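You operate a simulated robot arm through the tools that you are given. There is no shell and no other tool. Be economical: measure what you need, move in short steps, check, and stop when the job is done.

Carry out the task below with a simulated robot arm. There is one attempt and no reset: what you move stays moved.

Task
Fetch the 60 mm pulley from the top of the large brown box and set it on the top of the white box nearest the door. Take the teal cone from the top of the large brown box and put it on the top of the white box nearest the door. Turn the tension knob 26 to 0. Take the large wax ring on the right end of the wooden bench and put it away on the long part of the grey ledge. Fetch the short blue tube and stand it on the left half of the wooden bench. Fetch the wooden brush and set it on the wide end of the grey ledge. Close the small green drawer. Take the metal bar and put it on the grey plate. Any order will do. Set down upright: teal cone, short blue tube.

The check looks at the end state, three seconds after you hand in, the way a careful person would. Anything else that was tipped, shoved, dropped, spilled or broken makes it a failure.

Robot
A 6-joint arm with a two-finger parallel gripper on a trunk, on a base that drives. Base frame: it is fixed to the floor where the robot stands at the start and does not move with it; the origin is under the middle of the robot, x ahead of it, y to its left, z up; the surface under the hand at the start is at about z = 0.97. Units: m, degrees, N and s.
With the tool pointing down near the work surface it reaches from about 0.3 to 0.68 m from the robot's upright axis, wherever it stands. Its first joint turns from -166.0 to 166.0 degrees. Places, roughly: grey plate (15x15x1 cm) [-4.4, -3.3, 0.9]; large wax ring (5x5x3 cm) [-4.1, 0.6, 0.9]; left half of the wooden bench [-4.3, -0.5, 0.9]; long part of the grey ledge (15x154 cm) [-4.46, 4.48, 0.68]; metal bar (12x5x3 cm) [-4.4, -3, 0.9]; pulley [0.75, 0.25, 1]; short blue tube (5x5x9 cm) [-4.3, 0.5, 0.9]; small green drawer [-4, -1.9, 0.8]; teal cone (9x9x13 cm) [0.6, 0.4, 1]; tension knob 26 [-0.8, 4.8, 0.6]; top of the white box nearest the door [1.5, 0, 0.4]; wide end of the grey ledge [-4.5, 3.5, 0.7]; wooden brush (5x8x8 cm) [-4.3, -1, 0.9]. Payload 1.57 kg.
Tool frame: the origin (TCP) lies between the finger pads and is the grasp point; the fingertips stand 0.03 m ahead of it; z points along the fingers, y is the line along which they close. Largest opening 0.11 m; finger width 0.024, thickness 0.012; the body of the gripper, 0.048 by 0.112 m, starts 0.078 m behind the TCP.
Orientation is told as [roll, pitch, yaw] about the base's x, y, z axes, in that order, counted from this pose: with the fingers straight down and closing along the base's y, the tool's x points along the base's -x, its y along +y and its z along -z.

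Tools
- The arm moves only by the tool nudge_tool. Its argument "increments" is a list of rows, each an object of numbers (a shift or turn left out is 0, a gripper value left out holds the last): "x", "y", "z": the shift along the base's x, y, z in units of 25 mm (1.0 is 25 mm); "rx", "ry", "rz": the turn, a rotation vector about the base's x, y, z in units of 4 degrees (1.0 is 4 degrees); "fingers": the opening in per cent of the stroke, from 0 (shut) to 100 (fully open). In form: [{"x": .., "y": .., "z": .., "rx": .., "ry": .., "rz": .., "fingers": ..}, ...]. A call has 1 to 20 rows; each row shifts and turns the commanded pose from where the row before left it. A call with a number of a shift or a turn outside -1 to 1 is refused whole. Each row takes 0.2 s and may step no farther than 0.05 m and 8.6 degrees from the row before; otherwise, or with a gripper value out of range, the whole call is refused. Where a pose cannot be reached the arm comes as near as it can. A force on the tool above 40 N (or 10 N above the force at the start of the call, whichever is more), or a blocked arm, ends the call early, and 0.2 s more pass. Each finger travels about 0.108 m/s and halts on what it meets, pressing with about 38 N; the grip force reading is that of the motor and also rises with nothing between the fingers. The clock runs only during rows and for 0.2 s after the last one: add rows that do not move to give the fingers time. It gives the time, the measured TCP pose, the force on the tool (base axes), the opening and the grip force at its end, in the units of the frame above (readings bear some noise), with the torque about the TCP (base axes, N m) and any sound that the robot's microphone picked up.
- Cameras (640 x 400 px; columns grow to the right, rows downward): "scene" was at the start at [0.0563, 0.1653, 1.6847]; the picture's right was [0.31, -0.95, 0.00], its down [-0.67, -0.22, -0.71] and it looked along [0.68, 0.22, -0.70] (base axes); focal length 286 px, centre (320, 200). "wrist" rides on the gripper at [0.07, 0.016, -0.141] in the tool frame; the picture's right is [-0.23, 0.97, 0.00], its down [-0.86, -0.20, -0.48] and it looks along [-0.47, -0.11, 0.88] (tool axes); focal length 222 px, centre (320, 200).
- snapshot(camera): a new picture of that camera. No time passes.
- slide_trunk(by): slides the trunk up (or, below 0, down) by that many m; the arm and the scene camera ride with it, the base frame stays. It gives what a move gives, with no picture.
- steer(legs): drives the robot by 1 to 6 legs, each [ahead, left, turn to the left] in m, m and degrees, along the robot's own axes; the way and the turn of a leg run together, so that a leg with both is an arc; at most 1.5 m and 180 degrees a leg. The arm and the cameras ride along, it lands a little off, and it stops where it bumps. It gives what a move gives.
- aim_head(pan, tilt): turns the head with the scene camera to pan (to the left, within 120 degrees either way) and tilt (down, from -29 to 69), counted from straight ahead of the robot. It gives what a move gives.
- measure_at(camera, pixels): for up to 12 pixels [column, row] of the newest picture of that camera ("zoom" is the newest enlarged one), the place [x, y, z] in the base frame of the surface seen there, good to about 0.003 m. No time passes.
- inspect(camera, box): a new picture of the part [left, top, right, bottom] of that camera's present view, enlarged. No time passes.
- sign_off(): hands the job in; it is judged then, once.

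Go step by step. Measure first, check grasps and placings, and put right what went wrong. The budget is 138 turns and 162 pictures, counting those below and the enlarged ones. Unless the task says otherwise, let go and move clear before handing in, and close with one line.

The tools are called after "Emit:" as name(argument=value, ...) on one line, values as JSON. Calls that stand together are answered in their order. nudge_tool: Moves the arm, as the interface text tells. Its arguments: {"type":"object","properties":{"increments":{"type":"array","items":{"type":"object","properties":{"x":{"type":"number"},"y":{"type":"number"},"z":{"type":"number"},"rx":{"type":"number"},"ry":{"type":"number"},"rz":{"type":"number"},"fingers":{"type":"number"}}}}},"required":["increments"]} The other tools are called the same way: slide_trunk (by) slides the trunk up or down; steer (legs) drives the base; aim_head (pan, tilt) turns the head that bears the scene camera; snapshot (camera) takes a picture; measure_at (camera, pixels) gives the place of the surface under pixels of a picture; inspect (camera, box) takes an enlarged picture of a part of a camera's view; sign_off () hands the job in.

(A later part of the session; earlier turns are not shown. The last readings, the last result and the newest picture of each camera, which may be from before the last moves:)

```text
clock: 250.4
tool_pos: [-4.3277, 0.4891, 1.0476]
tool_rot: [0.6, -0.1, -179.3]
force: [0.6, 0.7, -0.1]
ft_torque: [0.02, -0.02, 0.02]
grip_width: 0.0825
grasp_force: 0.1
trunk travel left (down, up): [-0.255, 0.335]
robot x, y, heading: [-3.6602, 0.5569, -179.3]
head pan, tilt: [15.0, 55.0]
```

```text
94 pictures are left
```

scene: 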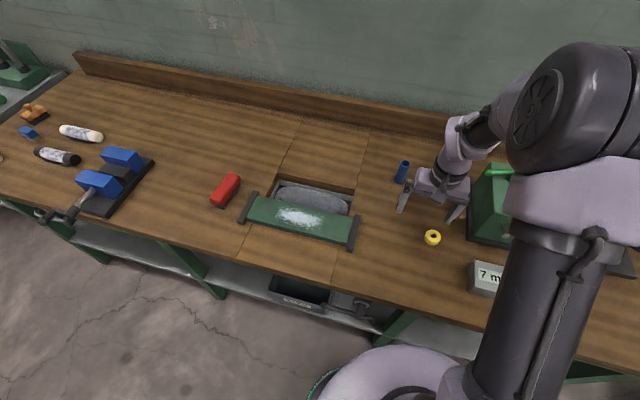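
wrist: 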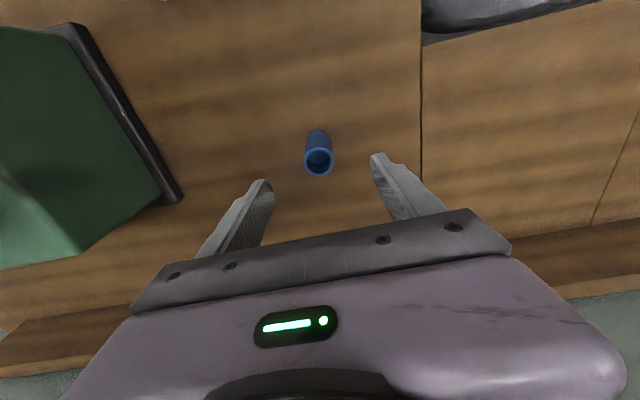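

Aligned. Descend to z≈0.93, grip, and lift.

Emit:
nudge_tool(increments=[{"z": -1, "x": -0.1}, {"z": -1}, {"z": -1}, {"z": -1}, {"z": -0.6}, {}, {"fingers": 0}, {}, {}, {}])

Emit:
nudge_tool(increments=[{"z": 0.3}, {"z": 1}, {"z": 1}, {"z": 1}, {"z": 1}, {"z": 1}, {"z": 1}, {"z": 1}, {"z": 1}, {}])

Emit:
snapshot(camera="wrist")

```text
clock: 252.6
tool_pos: [-4.3308, 0.4898, 0.9304]
tool_rot: [0.6, -0.1, -179.3]
force: [-0.3, 0.2, -0.2]
ft_torque: [0.02, 0.02, 0.03]
grip_width: 0.0308
grasp_force: 38.0
trunk travel left (down, up): [-0.255, 0.335]
robot x, y, heading: [-3.6603, 0.5566, -179.0]
head pan, tilt: [15.0, 55.0]
```

```text
clock: 254.8
tool_pos: [-4.3287, 0.4923, 1.1387]
tool_rot: [0.6, 0.0, -179.4]
force: [-0.1, -0.7, -0.4]
ft_torque: [0.01, 0.0, 0.02]
grip_width: 0.0304
grasp_force: 37.7
trunk travel left (down, up): [-0.255, 0.335]
robot x, y, heading: [-3.6587, 0.5521, -179.0]
head pan, tilt: [15.0, 55.0]
```

```text
93 pictures are left
```

wrist: 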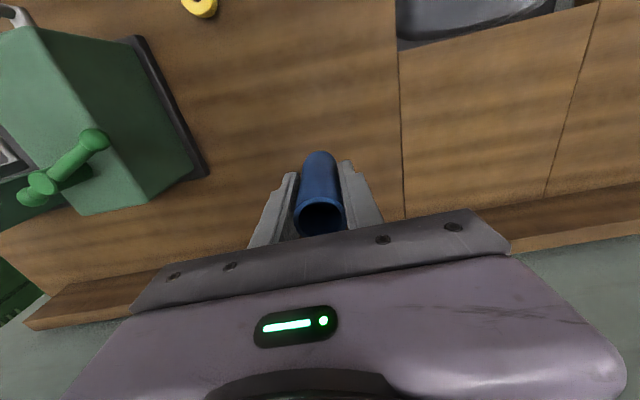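

Held. Retract a bit and slide the base left to y≈-0.25 for placing on the free left part.

Emit:
nudge_tool(increments=[{"x": 1}, {"x": 1}, {"x": 1}, {}])

Emit:
steer(legs=[[-0.08, 0, 0], [0, 0.79, 0]])

Emit:
aim_head(pan=5, tilt=60)

Emit:
snapshot(camera="scene")

Emit:
snapshot(camera="wrist")

```text
clock: 255.8
tool_pos: [-4.2534, 0.4893, 1.1395]
tool_rot: [0.6, -0.1, -179.3]
force: [0.7, 0.1, -0.5]
ft_torque: [-0.01, -0.03, 0.02]
grip_width: 0.0303
grasp_force: 38.4
trunk travel left (down, up): [-0.255, 0.335]
robot x, y, heading: [-3.6627, 0.5522, -179.1]
head pan, tilt: [15.0, 55.0]
```

```text
clock: 260.8
tool_pos: [-4.1582, -0.3144, 1.1397]
tool_rot: [0.5, -0.1, -179.2]
force: [0.0, -0.1, -0.2]
ft_torque: [0.03, -0.01, 0.0]
grip_width: 0.0309
grasp_force: 38.0
trunk travel left (down, up): [-0.255, 0.335]
robot x, y, heading: [-3.5646, -0.2472, -179.0]
head pan, tilt: [15.0, 55.0]
```

```text
clock: 261.5
tool_pos: [-4.1584, -0.3141, 1.1386]
tool_rot: [0.6, -0.1, -179.1]
force: [0.0, 0.0, 0.0]
ft_torque: [0.01, 0.0, 0.01]
grip_width: 0.0303
grasp_force: 37.7
trunk travel left (down, up): [-0.255, 0.335]
robot x, y, heading: [-3.5632, -0.2469, -178.7]
head pan, tilt: [5.0, 60.0]
```

```text
92 pictures are left
```

scene: 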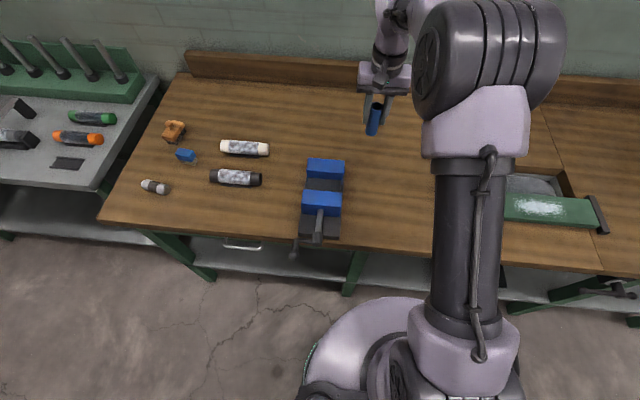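

```text
91 pictures are left
```

wrist: 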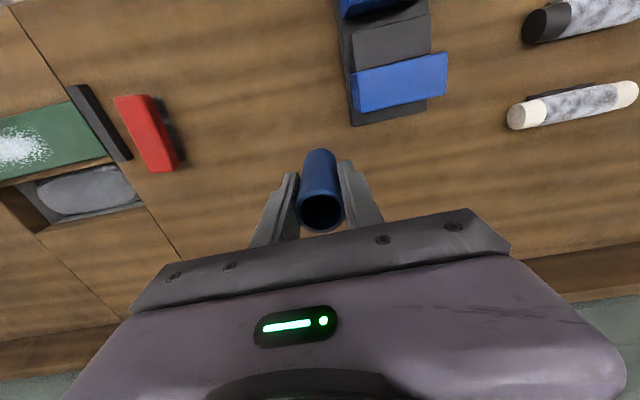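

Emit:
measure_at(camera="wrist", pixels=[[352, 125], [430, 110], [360, 90], [178, 168], [120, 100], [185, 258], [510, 120], [250, 120], [445, 70]])

```text
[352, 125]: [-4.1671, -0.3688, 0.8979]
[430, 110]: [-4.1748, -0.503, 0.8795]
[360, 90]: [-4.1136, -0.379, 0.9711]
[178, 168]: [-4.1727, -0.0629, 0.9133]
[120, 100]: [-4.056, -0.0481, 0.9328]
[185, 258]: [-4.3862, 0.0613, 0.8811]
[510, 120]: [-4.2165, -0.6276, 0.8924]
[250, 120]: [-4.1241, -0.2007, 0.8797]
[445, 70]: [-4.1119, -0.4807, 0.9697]
```

Vise edge is at y=-0.37; I place the tube at (-4.25,-0.25).

Emit:
nudge_tool(increments=[{"x": -1, "y": 0.8}, {"x": -1, "y": 0.8}, {"x": -1, "y": 0.8}, {"x": -0.6}, {"z": -1}, {"z": -1}, {"z": -1}, {"z": -1}, {"z": -1}, {"z": -1}, {"z": -1}, {"z": -1}, {"z": -0.25}, {}])

Emit:
nudge_tool(increments=[{"z": -0.1}, {}])

```text
clock: 264.5
tool_pos: [-4.2475, -0.2534, 0.9353]
tool_rot: [0.6, -0.3, -179.2]
force: [-5.6, 0.1, 33.9]
ft_torque: [0.22, 0.31, 0.07]
grip_width: 0.0307
grasp_force: 38.2
trunk travel left (down, up): [-0.255, 0.335]
robot x, y, heading: [-3.566, -0.2454, -179.0]
head pan, tilt: [5.0, 60.0]
```

```text
clock: 265.1
tool_pos: [-4.2478, -0.253, 0.933]
tool_rot: [0.6, -0.3, -179.0]
force: [-4.5, 0.4, 33.2]
ft_torque: [0.25, 0.14, 0.04]
grip_width: 0.0304
grasp_force: 38.4
trunk travel left (down, up): [-0.255, 0.335]
robot x, y, heading: [-3.5643, -0.2444, -178.9]
head pan, tilt: [5.0, 60.0]
```

Contact is firm. Release and rise.

Emit:
nudge_tool(increments=[{"z": 0.08}, {"fingers": 70}, {}, {}, {"z": 0.5}, {"z": 1}, {"z": 1}, {"z": 1}, {"z": 1}, {"z": 1}, {"z": 1}, {"z": 1}, {"x": 1}, {"x": 1}, {"x": 1}, {"x": 1}, {}])

Emit:
snapshot(camera="wrist")

Emit:
snapshot(camera="scene")

```text
clock: 268.7
tool_pos: [-4.1505, -0.2527, 1.1199]
tool_rot: [0.6, -0.1, -179.1]
force: [0.5, -1.5, -0.3]
ft_torque: [0.0, 0.02, 0.0]
grip_width: 0.0768
grasp_force: 0.0
trunk travel left (down, up): [-0.255, 0.335]
robot x, y, heading: [-3.5657, -0.2448, -179.1]
head pan, tilt: [5.0, 60.0]
```

```text
90 pictures are left
```

wrist: 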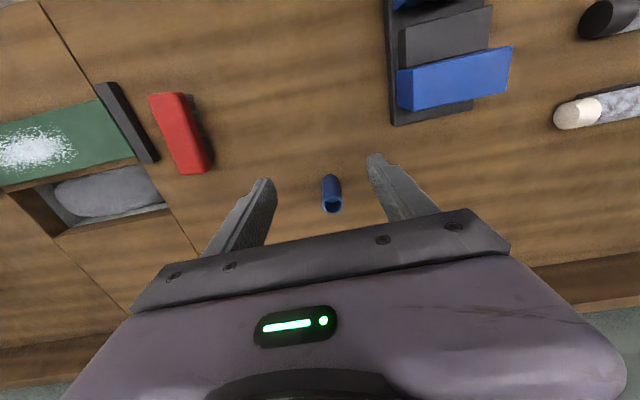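

```text
89 pictures are left
```

scene: 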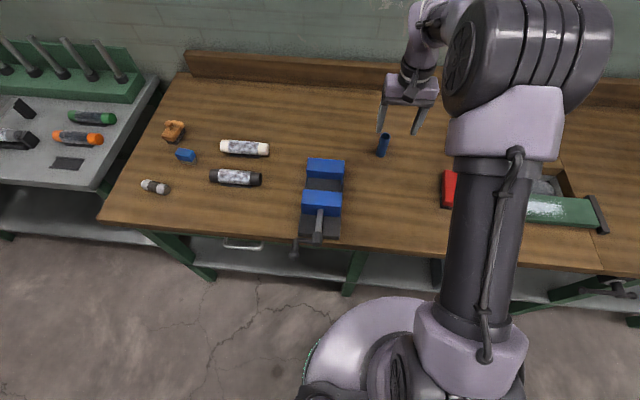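

Tube stands on the left half. Now go left to the drawer and metal bar; back off and survey.

Emit:
steer(legs=[[-0.4, 0, 0], [0, 1.4, 0], [0, 0.6, 0]])

Emit:
aim_head(pan=20, tilt=40)

Emit:
snapshot(camera="scene")

```text
clock: 280.8
tool_pos: [-3.7246, -2.237, 1.1201]
tool_rot: [0.6, -0.1, -179.8]
force: [-0.3, -0.1, -0.2]
ft_torque: [-0.01, 0.01, 0.04]
grip_width: 0.077
grasp_force: 0.0
trunk travel left (down, up): [-0.255, 0.335]
robot x, y, heading: [-3.1406, -2.233, -180.0]
head pan, tilt: [5.0, 60.0]
```

```text
clock: 281.6
tool_pos: [-3.7247, -2.2371, 1.1205]
tool_rot: [0.7, -0.1, -179.9]
force: [0.3, 0.1, -0.8]
ft_torque: [0.01, 0.0, 0.0]
grip_width: 0.0771
grasp_force: 0.0
trunk travel left (down, up): [-0.255, 0.335]
robot x, y, heading: [-3.1389, -2.2362, -179.6]
head pan, tilt: [20.0, 40.0]
```

```text
88 pictures are left
```

scene: 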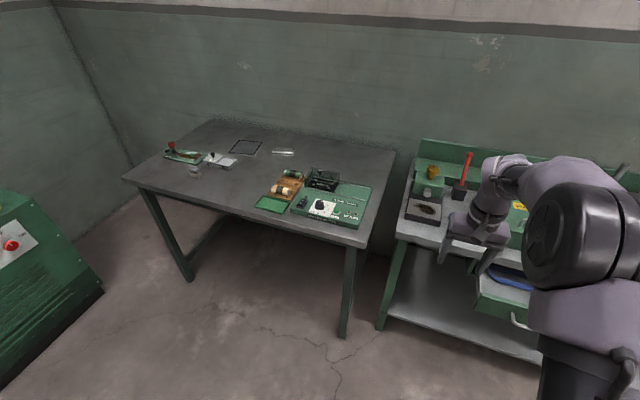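

Emit:
inspect(camera="scene", box=[150, 110, 390, 260])

Emit:
measure_at(camera="scene", pixels=[[247, 147], [232, 150], [258, 152], [238, 140], [262, 141], [274, 152], [293, 153], [283, 149], [283, 155], [268, 165], [330, 240], [142, 186]])

```text
2.67 times, centred on (270, 185) of scene
```

zoom: 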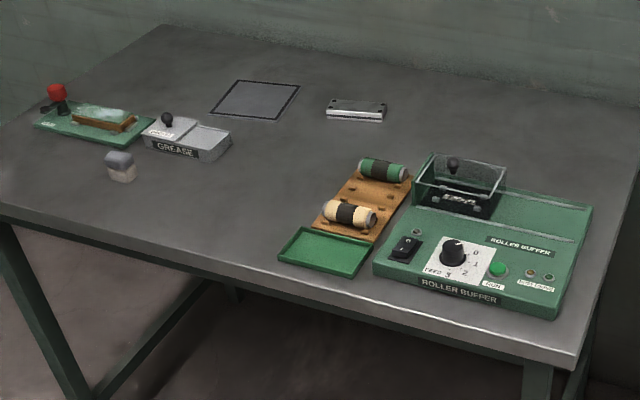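

```text
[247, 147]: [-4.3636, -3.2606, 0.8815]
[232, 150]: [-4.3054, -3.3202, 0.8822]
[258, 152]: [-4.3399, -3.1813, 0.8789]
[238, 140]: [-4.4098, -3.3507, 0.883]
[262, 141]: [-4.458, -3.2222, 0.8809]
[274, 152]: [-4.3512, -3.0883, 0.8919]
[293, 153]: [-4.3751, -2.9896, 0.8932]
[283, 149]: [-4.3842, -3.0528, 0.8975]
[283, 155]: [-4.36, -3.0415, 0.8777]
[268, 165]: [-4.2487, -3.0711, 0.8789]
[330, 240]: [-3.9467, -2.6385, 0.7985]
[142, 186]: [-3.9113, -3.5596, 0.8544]
```

Plate centre ≈(-4.37,-3.27), bar ≈(-4.37,-3.04). First look at the open drawer on the right.

Emit:
aim_head(pan=-15, tilt=48)

Emit:
snapshot(camera="scene")

Emit:
snapshot(camera="wrist")

```text
clock: 282.6
tool_pos: [-3.724, -2.2363, 1.1217]
tool_rot: [0.6, -0.1, -179.8]
force: [-0.2, 0.2, 0.3]
ft_torque: [0.02, 0.01, 0.01]
grip_width: 0.077
grasp_force: 0.0
trunk travel left (down, up): [-0.255, 0.335]
robot x, y, heading: [-3.1375, -2.235, -179.5]
head pan, tilt: [-15.0, 48.0]
```

```text
86 pictures are left
```

scene: 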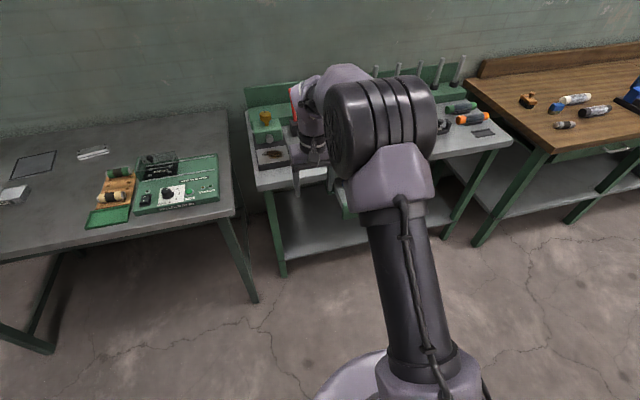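

```text
85 pictures are left
```

wrist: 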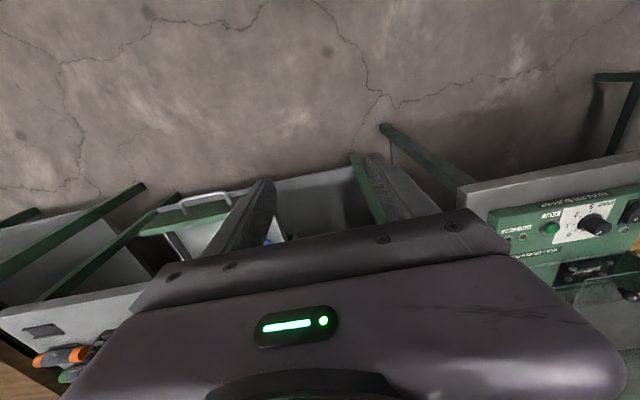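

Emit:
measure_at(camera="wrist", pixels=[[170, 207], [225, 193], [195, 202], [200, 213], [150, 230], [225, 207], [180, 240], [268, 245], [480, 188], [60, 290]])

Emit:
steer(legs=[[0, -0.62, 0]])

Emit:
aim_head(pan=15, tilt=50)

Emit:
snapshot(camera="scene")

```text
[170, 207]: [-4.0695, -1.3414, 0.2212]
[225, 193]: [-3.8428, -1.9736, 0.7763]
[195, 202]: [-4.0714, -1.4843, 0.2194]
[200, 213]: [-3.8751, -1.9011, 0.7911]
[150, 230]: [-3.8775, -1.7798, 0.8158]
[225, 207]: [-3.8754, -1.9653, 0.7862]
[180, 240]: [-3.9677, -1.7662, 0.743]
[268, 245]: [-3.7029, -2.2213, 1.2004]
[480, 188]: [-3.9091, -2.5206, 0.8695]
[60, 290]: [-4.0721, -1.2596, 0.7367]
```

```text
clock: 286.1
tool_pos: [-3.7263, -1.613, 1.1208]
tool_rot: [0.7, -0.1, 179.8]
force: [0.5, 1.1, -0.2]
ft_torque: [-0.01, 0.01, 0.02]
grip_width: 0.0769
grasp_force: 0.1
trunk travel left (down, up): [-0.255, 0.335]
robot x, y, heading: [-3.1358, -1.6207, 179.8]
head pan, tilt: [-15.0, 48.0]
```

```text
clock: 287.1
tool_pos: [-3.7254, -1.6133, 1.1213]
tool_rot: [0.6, -0.1, 179.7]
force: [-0.5, -0.7, 0.3]
ft_torque: [0.01, -0.01, 0.01]
grip_width: 0.0772
grasp_force: 0.1
trunk travel left (down, up): [-0.255, 0.335]
robot x, y, heading: [-3.1418, -1.6176, 180.0]
head pan, tilt: [15.0, 50.0]
```

```text
84 pictures are left
```

scene: 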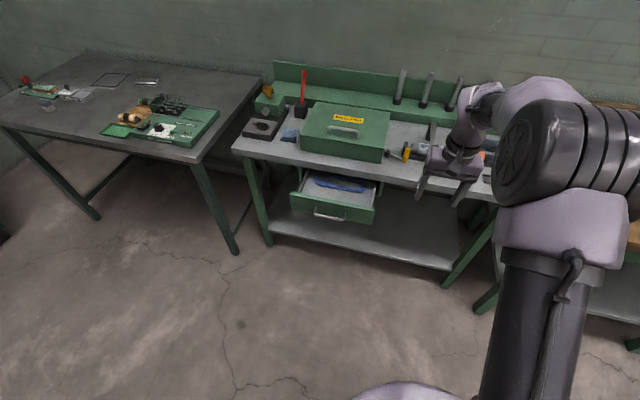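

Emit:
inspect(camera="scene", box=[250, 130, 410, 230])

Emit:
measure_at(camera="scene", pixels=[[330, 204], [330, 216], [292, 195], [373, 208], [330, 218], [320, 174], [320, 170], [300, 192], [372, 221], [293, 206], [340, 185], [250, 155]])

```text
4.00 times, centred on (330, 180) of scene
```

zoom: 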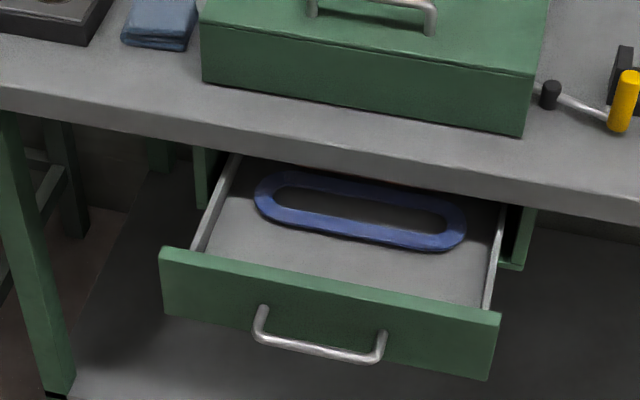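

```text
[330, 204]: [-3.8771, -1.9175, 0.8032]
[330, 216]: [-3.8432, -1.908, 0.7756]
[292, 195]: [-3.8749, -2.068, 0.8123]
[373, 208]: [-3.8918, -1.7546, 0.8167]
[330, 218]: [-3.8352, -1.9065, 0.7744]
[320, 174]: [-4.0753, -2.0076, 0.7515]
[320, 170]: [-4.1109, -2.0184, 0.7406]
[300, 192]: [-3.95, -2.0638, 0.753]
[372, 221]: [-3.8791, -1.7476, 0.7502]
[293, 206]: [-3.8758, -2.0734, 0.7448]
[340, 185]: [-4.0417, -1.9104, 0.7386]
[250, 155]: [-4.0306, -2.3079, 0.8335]
```

Drawer front is at x=-3.875, handle at (-3.838,-1.908,0.775). I align, close the fingers, lower in front of the handle and push it in.

Emit:
steer(legs=[[0, 0.29, 0]])

Emit:
slide_trunk(by=-0.2)

Emit:
nudge_tool(increments=[{"fingers": 0, "x": 0.5}, {}, {}, {"z": -1}, {"z": -1}, {"z": -1}, {"z": -1}, {"z": -1}, {"z": -0.4}, {}])

Emit:
aim_head(pan=0, tilt=55)

Emit:
snapshot(camera="wrist")

```text
clock: 289.0
tool_pos: [-3.7269, -1.9003, 1.1192]
tool_rot: [0.7, -0.1, 179.8]
force: [-0.3, -0.7, 0.0]
ft_torque: [0.03, 0.02, -0.01]
grip_width: 0.0774
grasp_force: 0.1
trunk travel left (down, up): [-0.255, 0.335]
robot x, y, heading: [-3.1409, -1.9054, 180.0]
head pan, tilt: [15.0, 50.0]
```

```text
clock: 291.2
tool_pos: [-3.7264, -1.8993, 0.9195]
tool_rot: [0.6, -0.1, 179.8]
force: [-0.6, 0.1, 0.0]
ft_torque: [0.0, 0.01, -0.03]
grip_width: 0.0774
grasp_force: 0.1
trunk travel left (down, up): [-0.055, 0.535]
robot x, y, heading: [-3.1411, -1.9004, 179.7]
head pan, tilt: [15.0, 50.0]
```

```text
clock: 293.4
tool_pos: [-3.7136, -1.8977, 0.786]
tool_rot: [0.6, -0.1, 179.8]
force: [-0.3, 0.9, 0.1]
ft_torque: [-0.03, -0.02, -0.03]
grip_width: 0.0
grasp_force: 21.7
trunk travel left (down, up): [-0.055, 0.535]
robot x, y, heading: [-3.1392, -1.9021, 180.3]
head pan, tilt: [15.0, 50.0]
```

```text
clock: 294.2
tool_pos: [-3.7131, -1.8992, 0.7863]
tool_rot: [0.7, -0.1, 179.8]
force: [0.0, -0.8, 0.2]
ft_torque: [-0.01, 0.0, -0.01]
grip_width: 0.0002
grasp_force: 20.9
trunk travel left (down, up): [-0.055, 0.535]
robot x, y, heading: [-3.1405, -1.901, 180.0]
head pan, tilt: [0.0, 55.0]
```

```text
82 pictures are left
```

wrist: 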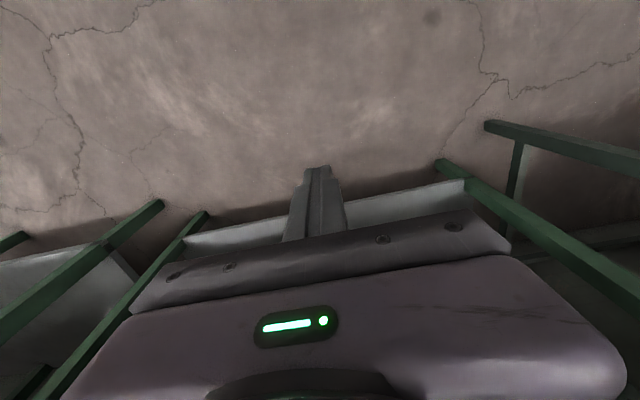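

Need to come closer: retract arm, then base forward 0.24 m.

Emit:
nudge_tool(increments=[{"x": 1}, {"x": 1}, {"x": 1}, {"x": 1}, {"x": 1}, {"x": 1}, {"x": 1}, {}])

Emit:
steer(legs=[[0.24, 0, 0]])

Emit:
nudge_tool(increments=[{"x": -1}, {"x": -1}, {"x": -1}, {"x": -1}, {"x": -1}, {}])

Emit:
snapshot(camera="scene")

```text
clock: 296.0
tool_pos: [-3.5383, -1.8988, 0.7845]
tool_rot: [0.7, -0.1, 179.8]
force: [0.0, -0.7, 0.9]
ft_torque: [-0.04, 0.0, 0.01]
grip_width: 0.0001
grasp_force: 21.9
trunk travel left (down, up): [-0.055, 0.535]
robot x, y, heading: [-3.1411, -1.9028, 180.0]
head pan, tilt: [0.0, 55.0]
```

```text
clock: 297.8
tool_pos: [-3.7785, -1.8995, 0.7841]
tool_rot: [0.6, -0.1, -179.9]
force: [-0.2, -0.5, -0.3]
ft_torque: [0.01, 0.0, 0.0]
grip_width: 0.0001
grasp_force: 21.0
trunk travel left (down, up): [-0.055, 0.535]
robot x, y, heading: [-3.379, -1.9062, -180.0]
head pan, tilt: [0.0, 55.0]
```

```text
clock: 299.1
tool_pos: [-3.9047, -1.9003, 0.7835]
tool_rot: [0.5, -0.1, -179.9]
force: [-0.4, -0.7, 0.9]
ft_torque: [-0.04, -0.03, 0.02]
grip_width: 0.0
grasp_force: 21.3
trunk travel left (down, up): [-0.055, 0.535]
robot x, y, heading: [-3.3841, -1.8993, -179.8]
head pan, tilt: [0.0, 55.0]
```

```text
81 pictures are left
```

scene: 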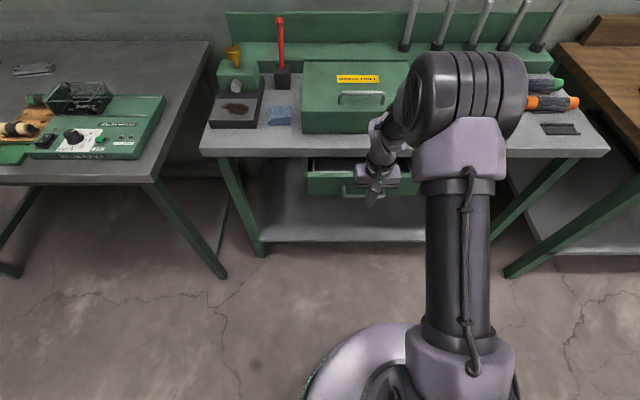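

Emit:
inspect(camera="scene", box=[290, 120, 450, 220])

Emit:
measure_at(camera="scene", pixels=[[330, 172], [320, 178], [348, 195], [410, 175], [330, 150], [330, 165]])

```text
4.00 times, centred on (370, 170) of scene
```

zoom: 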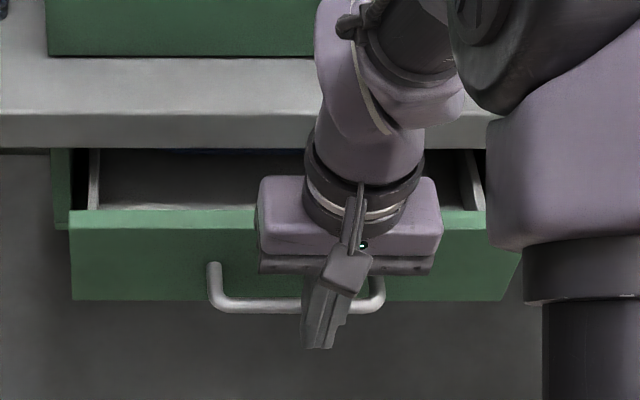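

```text
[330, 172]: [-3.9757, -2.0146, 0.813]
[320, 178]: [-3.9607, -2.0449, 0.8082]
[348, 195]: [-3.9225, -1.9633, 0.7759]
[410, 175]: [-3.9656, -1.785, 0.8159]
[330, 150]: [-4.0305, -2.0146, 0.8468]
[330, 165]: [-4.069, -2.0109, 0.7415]
```

Drawer moves (face at -3.96). Continue pushing in small steps until it stops.

Emit:
nudge_tool(increments=[{"x": -0.7}, {"x": -0.7}, {"x": -0.7}, {"x": -0.5}, {"x": -0.5}, {}])

Emit:
inspect(camera="scene", box=[290, 120, 450, 220])

```text
clock: 300.6
tool_pos: [-3.9751, -1.9004, 0.7821]
tool_rot: [0.6, 0.7, 179.8]
force: [12.8, -0.5, 2.4]
ft_torque: [-0.15, -0.07, 0.0]
grip_width: 0.0
grasp_force: 21.7
trunk travel left (down, up): [-0.055, 0.535]
robot x, y, heading: [-3.3823, -1.9036, -179.4]
head pan, tilt: [0.0, 55.0]
stopped in row 6: the force on the tool passed its limit at 41 N (the readings are from after the stop); the commanded pose is now the measured one
```

```text
4.00 times, centred on (370, 170) of scene
```

zoom: 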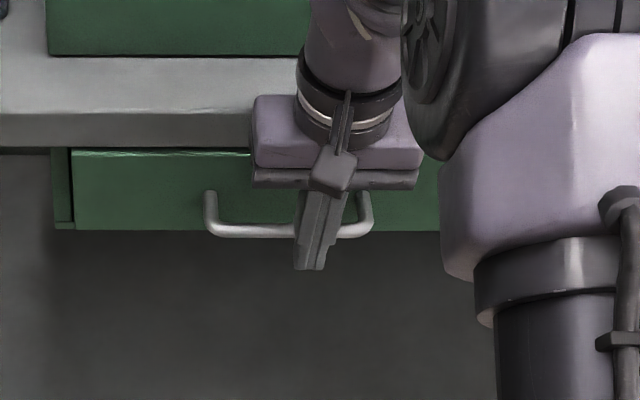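

It stopped with the front flush in the frame. Retract and check.

Emit:
nudge_tool(increments=[{"x": 1}, {"x": 1}, {"x": 1}, {"x": 1}, {"x": 1}, {}])

Emit:
inspect(camera="scene", box=[290, 120, 450, 220])

Emit:
measure_at(camera="zoom", pixels=[[62, 190], [100, 190], [160, 200], [100, 156], [150, 130], [280, 232]])

```text
clock: 302.0
tool_pos: [-3.8513, -1.9016, 0.7845]
tool_rot: [0.7, 0.6, 179.9]
force: [0.2, 0.4, -0.8]
ft_torque: [0.01, 0.01, 0.03]
grip_width: 0.0001
grasp_force: 21.5
trunk travel left (down, up): [-0.055, 0.535]
robot x, y, heading: [-3.3765, -1.903, -179.6]
head pan, tilt: [0.0, 55.0]
```

```text
4.00 times, centred on (370, 170) of scene
```

zoom: 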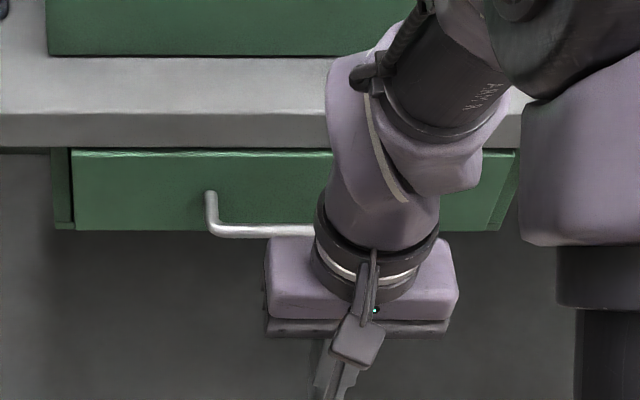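

```text
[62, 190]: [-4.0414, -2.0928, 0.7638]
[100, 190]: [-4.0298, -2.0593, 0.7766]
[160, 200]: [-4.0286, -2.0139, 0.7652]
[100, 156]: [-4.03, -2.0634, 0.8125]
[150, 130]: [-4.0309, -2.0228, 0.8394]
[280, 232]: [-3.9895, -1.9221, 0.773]
```

Front face sits at -4.029, flush with the bench edge. One more gentle push to confirm it's at its stop.

Emit:
nudge_tool(increments=[{"x": -1}, {"x": -1}, {"x": -1}, {"x": -1}, {"x": -0.8}, {"x": -0.2}, {"x": -0.2}, {"x": -0.2}, {}])

Emit:
nudge_tool(increments=[{"x": 1}, {"x": 1}, {"x": 1}, {"x": 1}, {"x": 1}, {"x": 1}, {}])

Emit:
inspect(camera="scene", box=[290, 120, 450, 220])

Emit:
measure_at(camera="zoom", pixels=[[62, 190], [100, 190], [160, 200], [100, 156]])

```text
clock: 303.6
tool_pos: [-3.9746, -1.8998, 0.7815]
tool_rot: [0.7, 1.4, 179.8]
force: [11.7, -0.1, 2.7]
ft_torque: [-0.14, -0.08, -0.02]
grip_width: 0.0
grasp_force: 21.4
trunk travel left (down, up): [-0.055, 0.535]
robot x, y, heading: [-3.3783, -1.9041, -179.9]
head pan, tilt: [0.0, 55.0]
stopped in row 8: the force on the tool passed its limit at 45 N (the readings are from after the stop); the commanded pose is now the measured one
```

```text
clock: 305.2
tool_pos: [-3.8277, -1.9001, 0.7813]
tool_rot: [0.8, 1.2, 179.8]
force: [0.2, -0.1, 0.0]
ft_torque: [-0.04, 0.01, -0.02]
grip_width: 0.0
grasp_force: 21.3
trunk travel left (down, up): [-0.055, 0.535]
robot x, y, heading: [-3.3779, -1.9012, -179.8]
head pan, tilt: [0.0, 55.0]
```

```text
4.00 times, centred on (370, 170) of scene
```

zoom: 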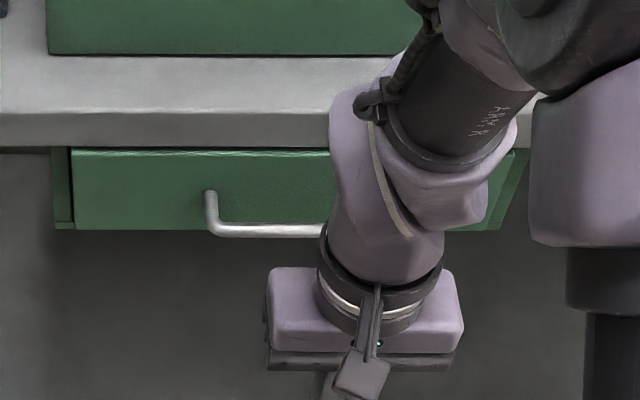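

```text
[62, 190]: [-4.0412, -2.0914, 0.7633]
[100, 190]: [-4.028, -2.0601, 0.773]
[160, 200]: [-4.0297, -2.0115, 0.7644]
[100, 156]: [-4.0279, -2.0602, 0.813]
```

Drawer closed (-4.028). Now back away, raise, turn the gripper, and go to the bar's table.

Emit:
steer(legs=[[-0.2, 0, 0]])

Emit:
slide_trunk(by=0.22)

Emit:
nudge_tool(increments=[{"z": 1, "rz": -1, "fingers": 80, "ry": 0.3, "rx": 0.2}, {"z": 1, "rz": -1}, {"z": 1, "rz": -1}, {"z": 1, "rz": -1}, {"z": 1, "rz": -1}, {"z": 1, "rz": -1}, {"rz": -1}, {"rz": -1}, {"rz": -1}, {"rz": -1}, {"rz": -1}, {"rz": -1}, {"rz": -1}, {"rz": -1}, {"rz": -1}, {"rz": -1}, {"rz": -1}, {"rz": -1}, {"rz": -1}, {}])

Emit:
steer(legs=[[0, 1.15, 0]])

Emit:
aim_head(pan=5, tilt=45)

Emit:
snapshot(camera="scene")

```text
clock: 306.8
tool_pos: [-3.6266, -1.9024, 0.7811]
tool_rot: [0.8, 1.1, 179.9]
force: [-0.2, -0.7, -0.9]
ft_torque: [0.03, -0.01, 0.02]
grip_width: 0.0
grasp_force: 21.4
trunk travel left (down, up): [-0.055, 0.535]
robot x, y, heading: [-3.1772, -1.9013, -179.7]
head pan, tilt: [0.0, 55.0]
```

```text
clock: 309.1
tool_pos: [-3.6272, -1.9001, 1.0018]
tool_rot: [0.8, 1.2, 180.0]
force: [-0.2, -0.7, 0.5]
ft_torque: [0.02, 0.01, -0.04]
grip_width: 0.0
grasp_force: 21.1
trunk travel left (down, up): [-0.275, 0.315]
robot x, y, heading: [-3.1773, -1.8996, -179.8]
head pan, tilt: [0.0, 55.0]
```

```text
clock: 313.3
tool_pos: [-3.6272, -1.9015, 1.1511]
tool_rot: [0.0, -0.1, 103.9]
force: [0.1, 1.0, 0.0]
ft_torque: [0.0, -0.02, -0.02]
grip_width: 0.0881
grasp_force: 0.1
trunk travel left (down, up): [-0.275, 0.315]
robot x, y, heading: [-3.176, -1.9014, -179.6]
head pan, tilt: [0.0, 55.0]
```

```text
clock: 319.2
tool_pos: [-3.6226, -3.0638, 1.1508]
tool_rot: [-0.1, 0.1, 103.7]
force: [0.4, 0.0, -1.3]
ft_torque: [-0.01, -0.03, 0.01]
grip_width: 0.0877
grasp_force: 0.0
trunk travel left (down, up): [-0.275, 0.315]
robot x, y, heading: [-3.1712, -3.0673, -180.0]
head pan, tilt: [0.0, 55.0]
```

```text
clock: 319.9
tool_pos: [-3.6205, -3.0633, 1.1519]
tool_rot: [0.1, 0.0, 103.7]
force: [0.3, -0.3, -0.1]
ft_torque: [-0.01, -0.01, -0.01]
grip_width: 0.088
grasp_force: 0.0
trunk travel left (down, up): [-0.275, 0.315]
robot x, y, heading: [-3.1692, -3.0688, -179.7]
head pan, tilt: [5.0, 45.0]
```

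```text
76 pictures are left
```

scene: 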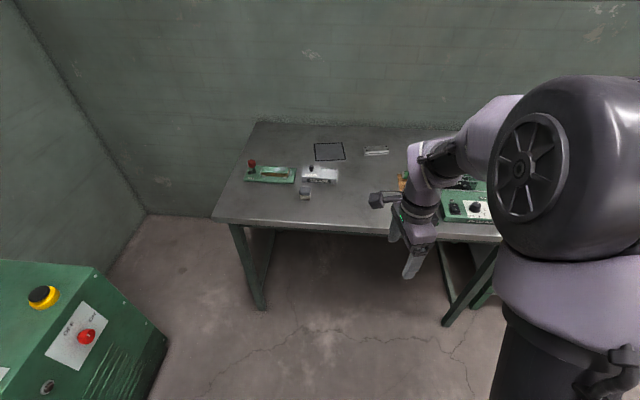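

Emit:
inspect(camera="scene", box=[300, 130, 412, 200])

Emit:
measure_at(camera="zoom", pixels=[[373, 103], [503, 95], [376, 145], [510, 138], [440, 125], [85, 75], [240, 65], [95, 170], [258, 165], [200, 100]])

Emit:
measure_at(camera="scene", pixels=[[262, 308], [446, 326], [335, 185], [310, 165], [240, 225], [480, 238], [340, 174]])

```text
5.71 times, centred on (356, 165) of scene
```

zoom: 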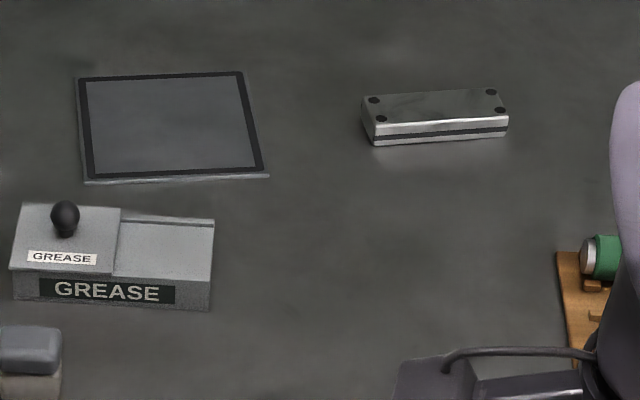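

```text
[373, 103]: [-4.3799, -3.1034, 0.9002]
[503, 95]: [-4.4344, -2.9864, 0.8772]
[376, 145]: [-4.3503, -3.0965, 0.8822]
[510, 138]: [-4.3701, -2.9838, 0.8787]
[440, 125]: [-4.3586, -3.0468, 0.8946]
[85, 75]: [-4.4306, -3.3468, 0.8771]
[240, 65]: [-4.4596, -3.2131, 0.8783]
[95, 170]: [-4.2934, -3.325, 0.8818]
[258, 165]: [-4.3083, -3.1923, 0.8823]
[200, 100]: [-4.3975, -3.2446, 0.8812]
```

```text
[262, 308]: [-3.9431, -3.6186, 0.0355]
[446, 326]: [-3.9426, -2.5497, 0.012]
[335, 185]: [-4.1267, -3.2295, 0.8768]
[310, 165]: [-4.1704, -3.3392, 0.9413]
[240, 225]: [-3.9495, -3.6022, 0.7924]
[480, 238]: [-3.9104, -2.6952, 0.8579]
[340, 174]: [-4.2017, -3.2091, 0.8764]
```

Bar centre ≈(-4.385,-3.044), long axis turned ~10° from y; plate centre (-4.375,-3.27). Drive the base under the table edge between the legs.

Emit:
steer(legs=[[0.53, 0, 0]])

Emit:
nudge_tool(increments=[{"x": -1, "rz": -0.9}, {"x": -1}, {"x": -1}, {"x": -1}, {"x": -1}, {"x": -1}, {"x": -1}, {"x": -1}, {"x": -1}, {}])

Emit:
snapshot(camera="wrist")

```text
clock: 323.0
tool_pos: [-4.1489, -3.0642, 1.1513]
tool_rot: [0.0, 0.1, 103.6]
force: [-0.1, -0.8, 0.1]
ft_torque: [0.03, 0.0, 0.0]
grip_width: 0.088
grasp_force: 0.0
trunk travel left (down, up): [-0.275, 0.315]
robot x, y, heading: [-3.7011, -3.0691, -179.9]
head pan, tilt: [5.0, 45.0]
```

```text
clock: 325.2
tool_pos: [-4.3749, -3.0628, 1.1506]
tool_rot: [0.1, 0.1, 100.0]
force: [0.0, 0.3, 1.3]
ft_torque: [0.0, 0.02, 0.04]
grip_width: 0.0881
grasp_force: 0.0
trunk travel left (down, up): [-0.275, 0.315]
robot x, y, heading: [-3.7019, -3.0666, -180.1]
head pan, tilt: [5.0, 45.0]
```

```text
74 pictures are left
```

wrist: 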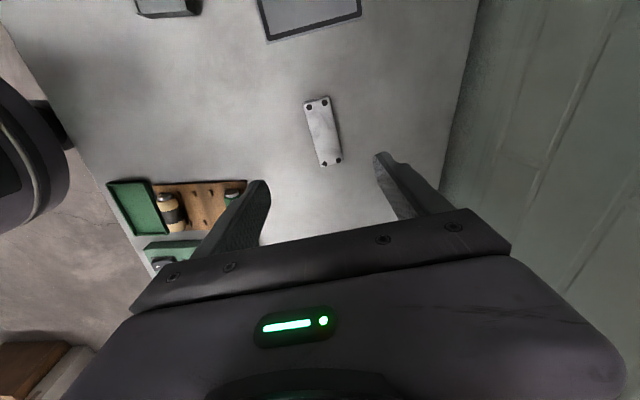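

Emit:
inspect(camera="wrist", box=[260, 85, 388, 165])

Emit:
measure_at(camera="wrist", pixels=[[306, 104], [326, 99], [322, 163], [340, 159], [323, 130], [314, 135], [334, 130]])

```text
5.00 times, centred on (324, 125) of wrist
```

zoom: 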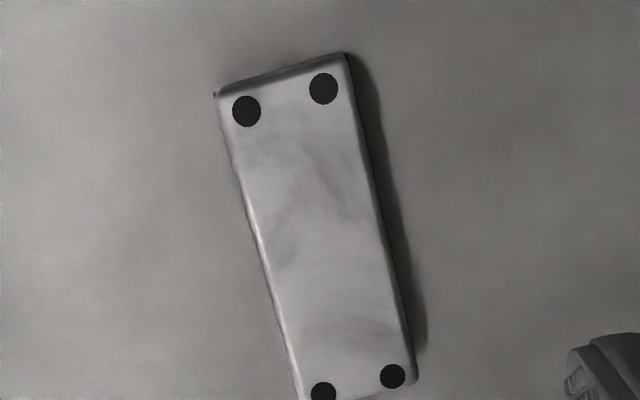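

```text
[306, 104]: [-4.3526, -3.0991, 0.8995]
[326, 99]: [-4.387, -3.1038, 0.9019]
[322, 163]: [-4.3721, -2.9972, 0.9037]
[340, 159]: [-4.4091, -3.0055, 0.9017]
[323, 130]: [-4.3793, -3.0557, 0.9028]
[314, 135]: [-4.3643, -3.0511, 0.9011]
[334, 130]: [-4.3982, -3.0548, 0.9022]
```

Bar centre (-4.380,-3.051), 11° — gripper well aligned. Descend and grip.

Emit:
nudge_tool(increments=[{"x": -0.2, "y": 0.45, "z": -0.5, "rz": 0.3}, {"z": -1}, {"z": -1}, {"z": -1}, {"z": -1}, {"z": -1}, {"z": -1}, {"z": -1}, {"z": -1}, {"z": -0.95}, {}, {"fingers": 0}, {}, {}, {}])

Emit:
nudge_tool(increments=[{"z": 0.2}, {"z": 0.5}, {"z": 1}, {"z": 1}, {"z": 1}, {}])

Emit:
snapshot(camera="wrist")

```text
clock: 328.4
tool_pos: [-4.3781, -3.052, 0.9149]
tool_rot: [0.0, 0.1, 101.2]
force: [0.3, -0.1, 0.7]
ft_torque: [0.01, 0.07, 0.08]
grip_width: 0.0446
grasp_force: 37.8
trunk travel left (down, up): [-0.275, 0.315]
robot x, y, heading: [-3.6975, -3.0676, -180.0]
head pan, tilt: [5.0, 45.0]
```

```text
clock: 329.8
tool_pos: [-4.3784, -3.0522, 1.0083]
tool_rot: [0.1, 0.0, 101.3]
force: [0.4, 0.3, -3.3]
ft_torque: [-0.04, -0.01, 0.0]
grip_width: 0.0445
grasp_force: 38.1
trunk travel left (down, up): [-0.275, 0.315]
robot x, y, heading: [-3.7038, -3.0656, -180.1]
head pan, tilt: [5.0, 45.0]
```

```text
72 pictures are left
```

wrist: 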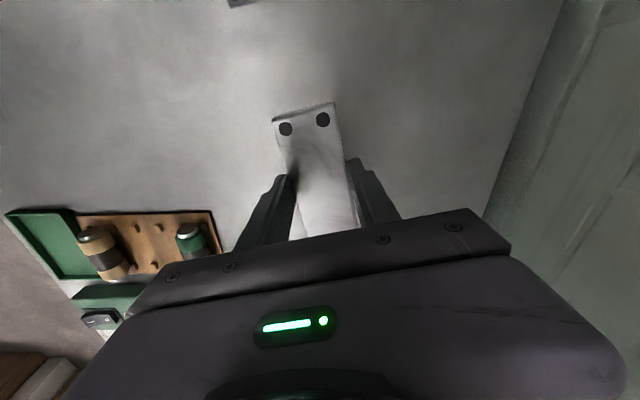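

Held. Shift the base left so the bar is above the plate, then check.

Emit:
steer(legs=[[0, 0.216, 0]])

Emit:
snapshot(camera="wrist")

Emit:
inspect(camera="scene", box=[280, 130, 440, 230])

```text
clock: 331.5
tool_pos: [-4.3789, -3.2655, 1.008]
tool_rot: [0.0, 0.0, 101.2]
force: [0.5, -0.3, -2.2]
ft_torque: [0.03, 0.04, -0.01]
grip_width: 0.0446
grasp_force: 37.7
trunk travel left (down, up): [-0.275, 0.315]
robot x, y, heading: [-3.6998, -3.2823, -180.0]
head pan, tilt: [5.0, 45.0]
```

```text
71 pictures are left
```

wrist: 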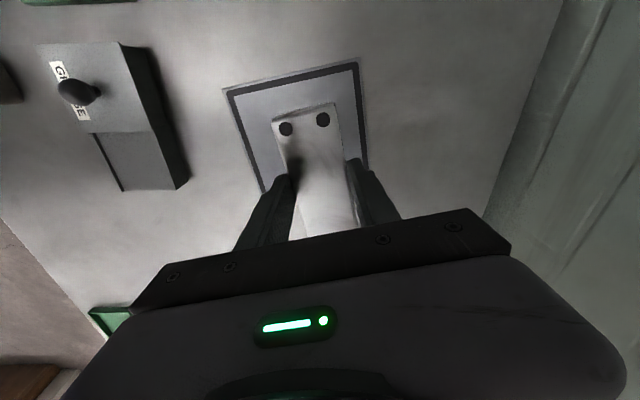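

```text
4.00 times, centred on (360, 180) of scene
```

zoom: 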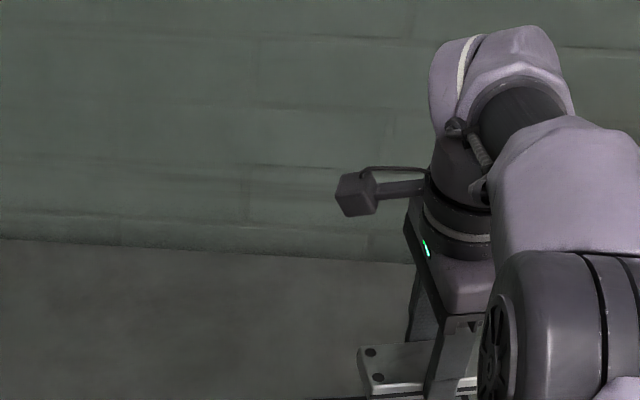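

Emit:
measure_at(camera="wrist", pixels=[[226, 90], [357, 63], [263, 193], [250, 140], [366, 150], [290, 77]])

```text
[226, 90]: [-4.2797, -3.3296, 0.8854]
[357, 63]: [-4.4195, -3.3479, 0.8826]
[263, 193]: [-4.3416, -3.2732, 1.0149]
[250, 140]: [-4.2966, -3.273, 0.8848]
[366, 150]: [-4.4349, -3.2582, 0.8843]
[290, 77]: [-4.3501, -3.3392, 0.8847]
```

Plate centre (-4.366,-3.266), top 0.885. Shift 1.2 cm and lower.

Emit:
nudge_tool(increments=[{"x": 0.5, "z": -1}, {"z": -1}, {"z": -1}, {"z": -0.3}, {"z": -0.15}, {"z": -0.1}, {}])

```text
clock: 333.1
tool_pos: [-4.3644, -3.2653, 0.919]
tool_rot: [0.0, 0.0, 101.3]
force: [-0.5, -0.1, -2.6]
ft_torque: [0.03, -0.01, 0.03]
grip_width: 0.0444
grasp_force: 38.3
trunk travel left (down, up): [-0.275, 0.315]
robot x, y, heading: [-3.7012, -3.2791, -180.1]
head pan, tilt: [5.0, 45.0]
```

Emit:
nudge_tool(increments=[{"z": -0.1}, {"z": -0.1}, {"z": -0.1}, {}])

```text
clock: 334.1
tool_pos: [-4.3644, -3.2664, 0.9162]
tool_rot: [0.2, -0.1, 101.3]
force: [-5.1, -0.1, 30.9]
ft_torque: [0.02, 0.05, -0.03]
grip_width: 0.0447
grasp_force: 38.4
trunk travel left (down, up): [-0.275, 0.315]
robot x, y, heading: [-3.7028, -3.2778, -180.1]
head pan, tilt: [5.0, 45.0]
```

Contact at 31 N. Release and rise.

Emit:
nudge_tool(increments=[{"z": 0.1}, {"fingers": 80}, {}, {}, {"z": 0.6}, {"z": 1}, {"z": 1}, {"z": 1}, {"z": 1}, {"z": 1}, {"z": 1}, {"z": 1}, {"z": 1}, {}])

Emit:
snapshot(camera="wrist")

```text
clock: 337.1
tool_pos: [-4.3659, -3.2676, 1.1287]
tool_rot: [0.0, 0.0, 101.2]
force: [0.5, 0.6, -0.1]
ft_torque: [0.0, -0.01, -0.02]
grip_width: 0.088
grasp_force: 0.1
trunk travel left (down, up): [-0.275, 0.315]
robot x, y, heading: [-3.6989, -3.2836, -180.1]
head pan, tilt: [5.0, 45.0]
```

```text
69 pictures are left
```

wrist: 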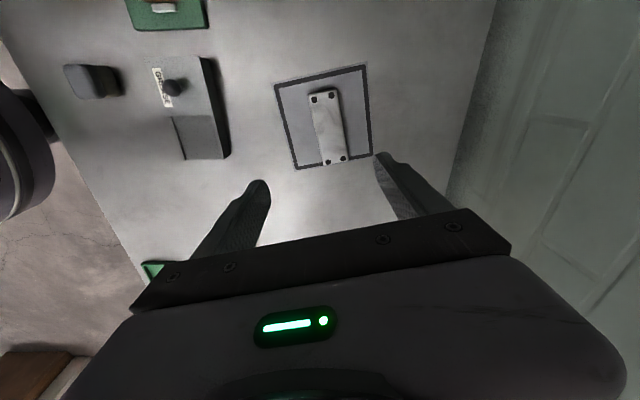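

Bar lies on the plate. Next the wooden brush: back out, drive right to y≈-0.95.

Emit:
nudge_tool(increments=[{"x": 1}, {"x": 1}, {"x": 1}, {"x": 1}, {"x": 1}, {"x": 1}, {}])

Emit:
steer(legs=[[-0.45, 0, 0], [0, -1.3, 0], [0, -0.85, 0]])

Emit:
aim_head(pan=10, tilt=45)

Emit:
snapshot(camera="scene")

```text
clock: 338.7
tool_pos: [-4.215, -3.2652, 1.1287]
tool_rot: [0.0, -0.1, 101.2]
force: [-0.4, 0.1, -0.7]
ft_torque: [-0.02, -0.03, -0.02]
grip_width: 0.0879
grasp_force: 0.1
trunk travel left (down, up): [-0.275, 0.315]
robot x, y, heading: [-3.6993, -3.2818, -179.9]
head pan, tilt: [5.0, 45.0]
```

```text
clock: 351.9
tool_pos: [-3.7437, -1.072, 1.1276]
tool_rot: [0.0, 0.0, 101.0]
force: [0.9, 0.4, -0.4]
ft_torque: [-0.02, -0.01, 0.01]
grip_width: 0.0879
grasp_force: 0.0
trunk travel left (down, up): [-0.275, 0.315]
robot x, y, heading: [-3.2302, -1.0917, 180.0]
head pan, tilt: [5.0, 45.0]
```

```text
clock: 352.5
tool_pos: [-3.743, -1.0723, 1.1285]
tool_rot: [-0.1, -0.1, 101.1]
force: [-0.5, -0.5, -0.5]
ft_torque: [0.01, 0.0, 0.0]
grip_width: 0.0879
grasp_force: 0.0
trunk travel left (down, up): [-0.275, 0.315]
robot x, y, heading: [-3.2311, -1.0898, 179.8]
head pan, tilt: [10.0, 45.0]
```

```text
68 pictures are left
```

scene: 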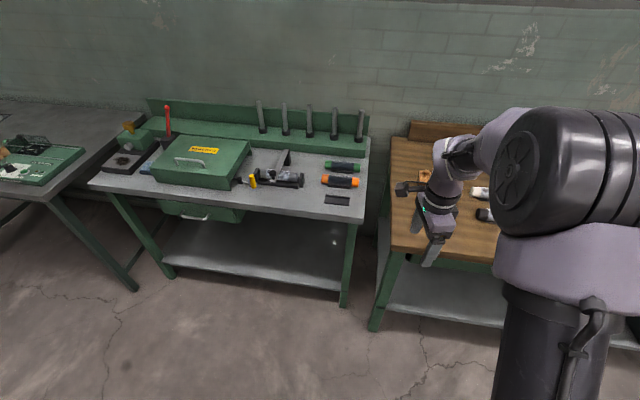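

Emit:
steer(legs=[[0.1, -0.35, 0]])

Emit:
aim_head(pan=14, tilt=45)

Emit:
snapshot(camera="scene")

```text
clock: 354.8
tool_pos: [-3.8415, -0.7226, 1.1294]
tool_rot: [0.0, 0.0, 100.9]
force: [0.1, 1.6, -0.1]
ft_torque: [-0.02, -0.02, 0.02]
grip_width: 0.0882
grasp_force: 0.0
trunk travel left (down, up): [-0.275, 0.315]
robot x, y, heading: [-3.3276, -0.7408, 179.4]
head pan, tilt: [10.0, 45.0]
```

```text
clock: 355.5
tool_pos: [-3.8408, -0.7229, 1.1289]
tool_rot: [0.1, 0.0, 100.8]
force: [-0.2, -1.3, -0.3]
ft_torque: [0.02, -0.01, 0.03]
grip_width: 0.088
grasp_force: 0.0
trunk travel left (down, up): [-0.275, 0.315]
robot x, y, heading: [-3.3294, -0.7437, 180.0]
head pan, tilt: [14.0, 45.0]
```

```text
67 pictures are left
```

scene: 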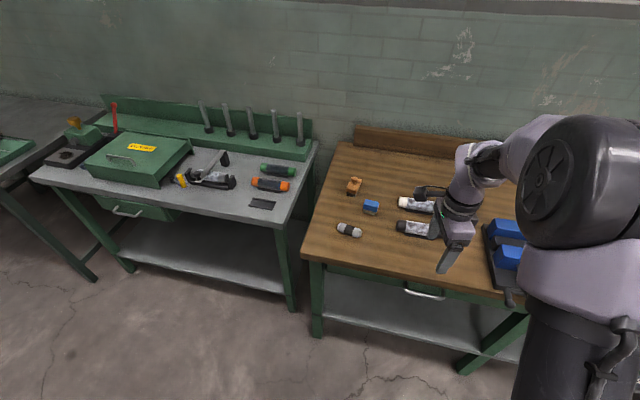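

Emit:
inspect(camera="scene", box=[320, 160, 416, 220])

Emit:
measure_at(camera="zoom", pixels=[[225, 125], [180, 175], [205, 240], [280, 180], [275, 230], [240, 160], [225, 200], [340, 280], [420, 290], [300, 320], [370, 340]])

```text
6.67 times, centred on (368, 190) of scene
```

zoom: 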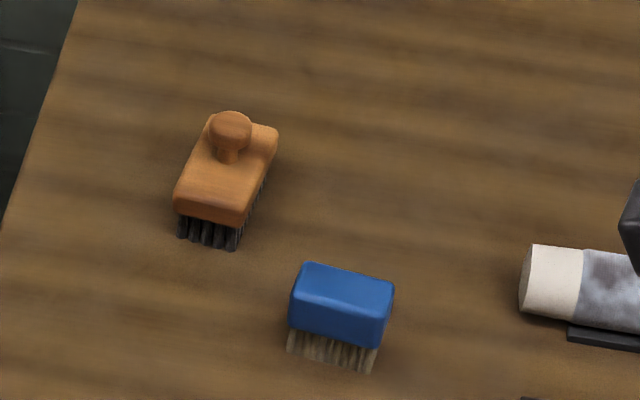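

```text
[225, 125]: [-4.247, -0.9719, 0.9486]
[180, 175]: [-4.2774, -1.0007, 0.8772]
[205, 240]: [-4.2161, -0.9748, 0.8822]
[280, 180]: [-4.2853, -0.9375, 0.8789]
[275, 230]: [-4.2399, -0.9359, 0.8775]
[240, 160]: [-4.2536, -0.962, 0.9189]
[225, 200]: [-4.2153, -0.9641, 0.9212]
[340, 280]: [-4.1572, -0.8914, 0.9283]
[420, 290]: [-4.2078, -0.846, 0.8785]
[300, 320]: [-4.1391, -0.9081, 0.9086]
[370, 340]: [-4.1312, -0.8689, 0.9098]
```

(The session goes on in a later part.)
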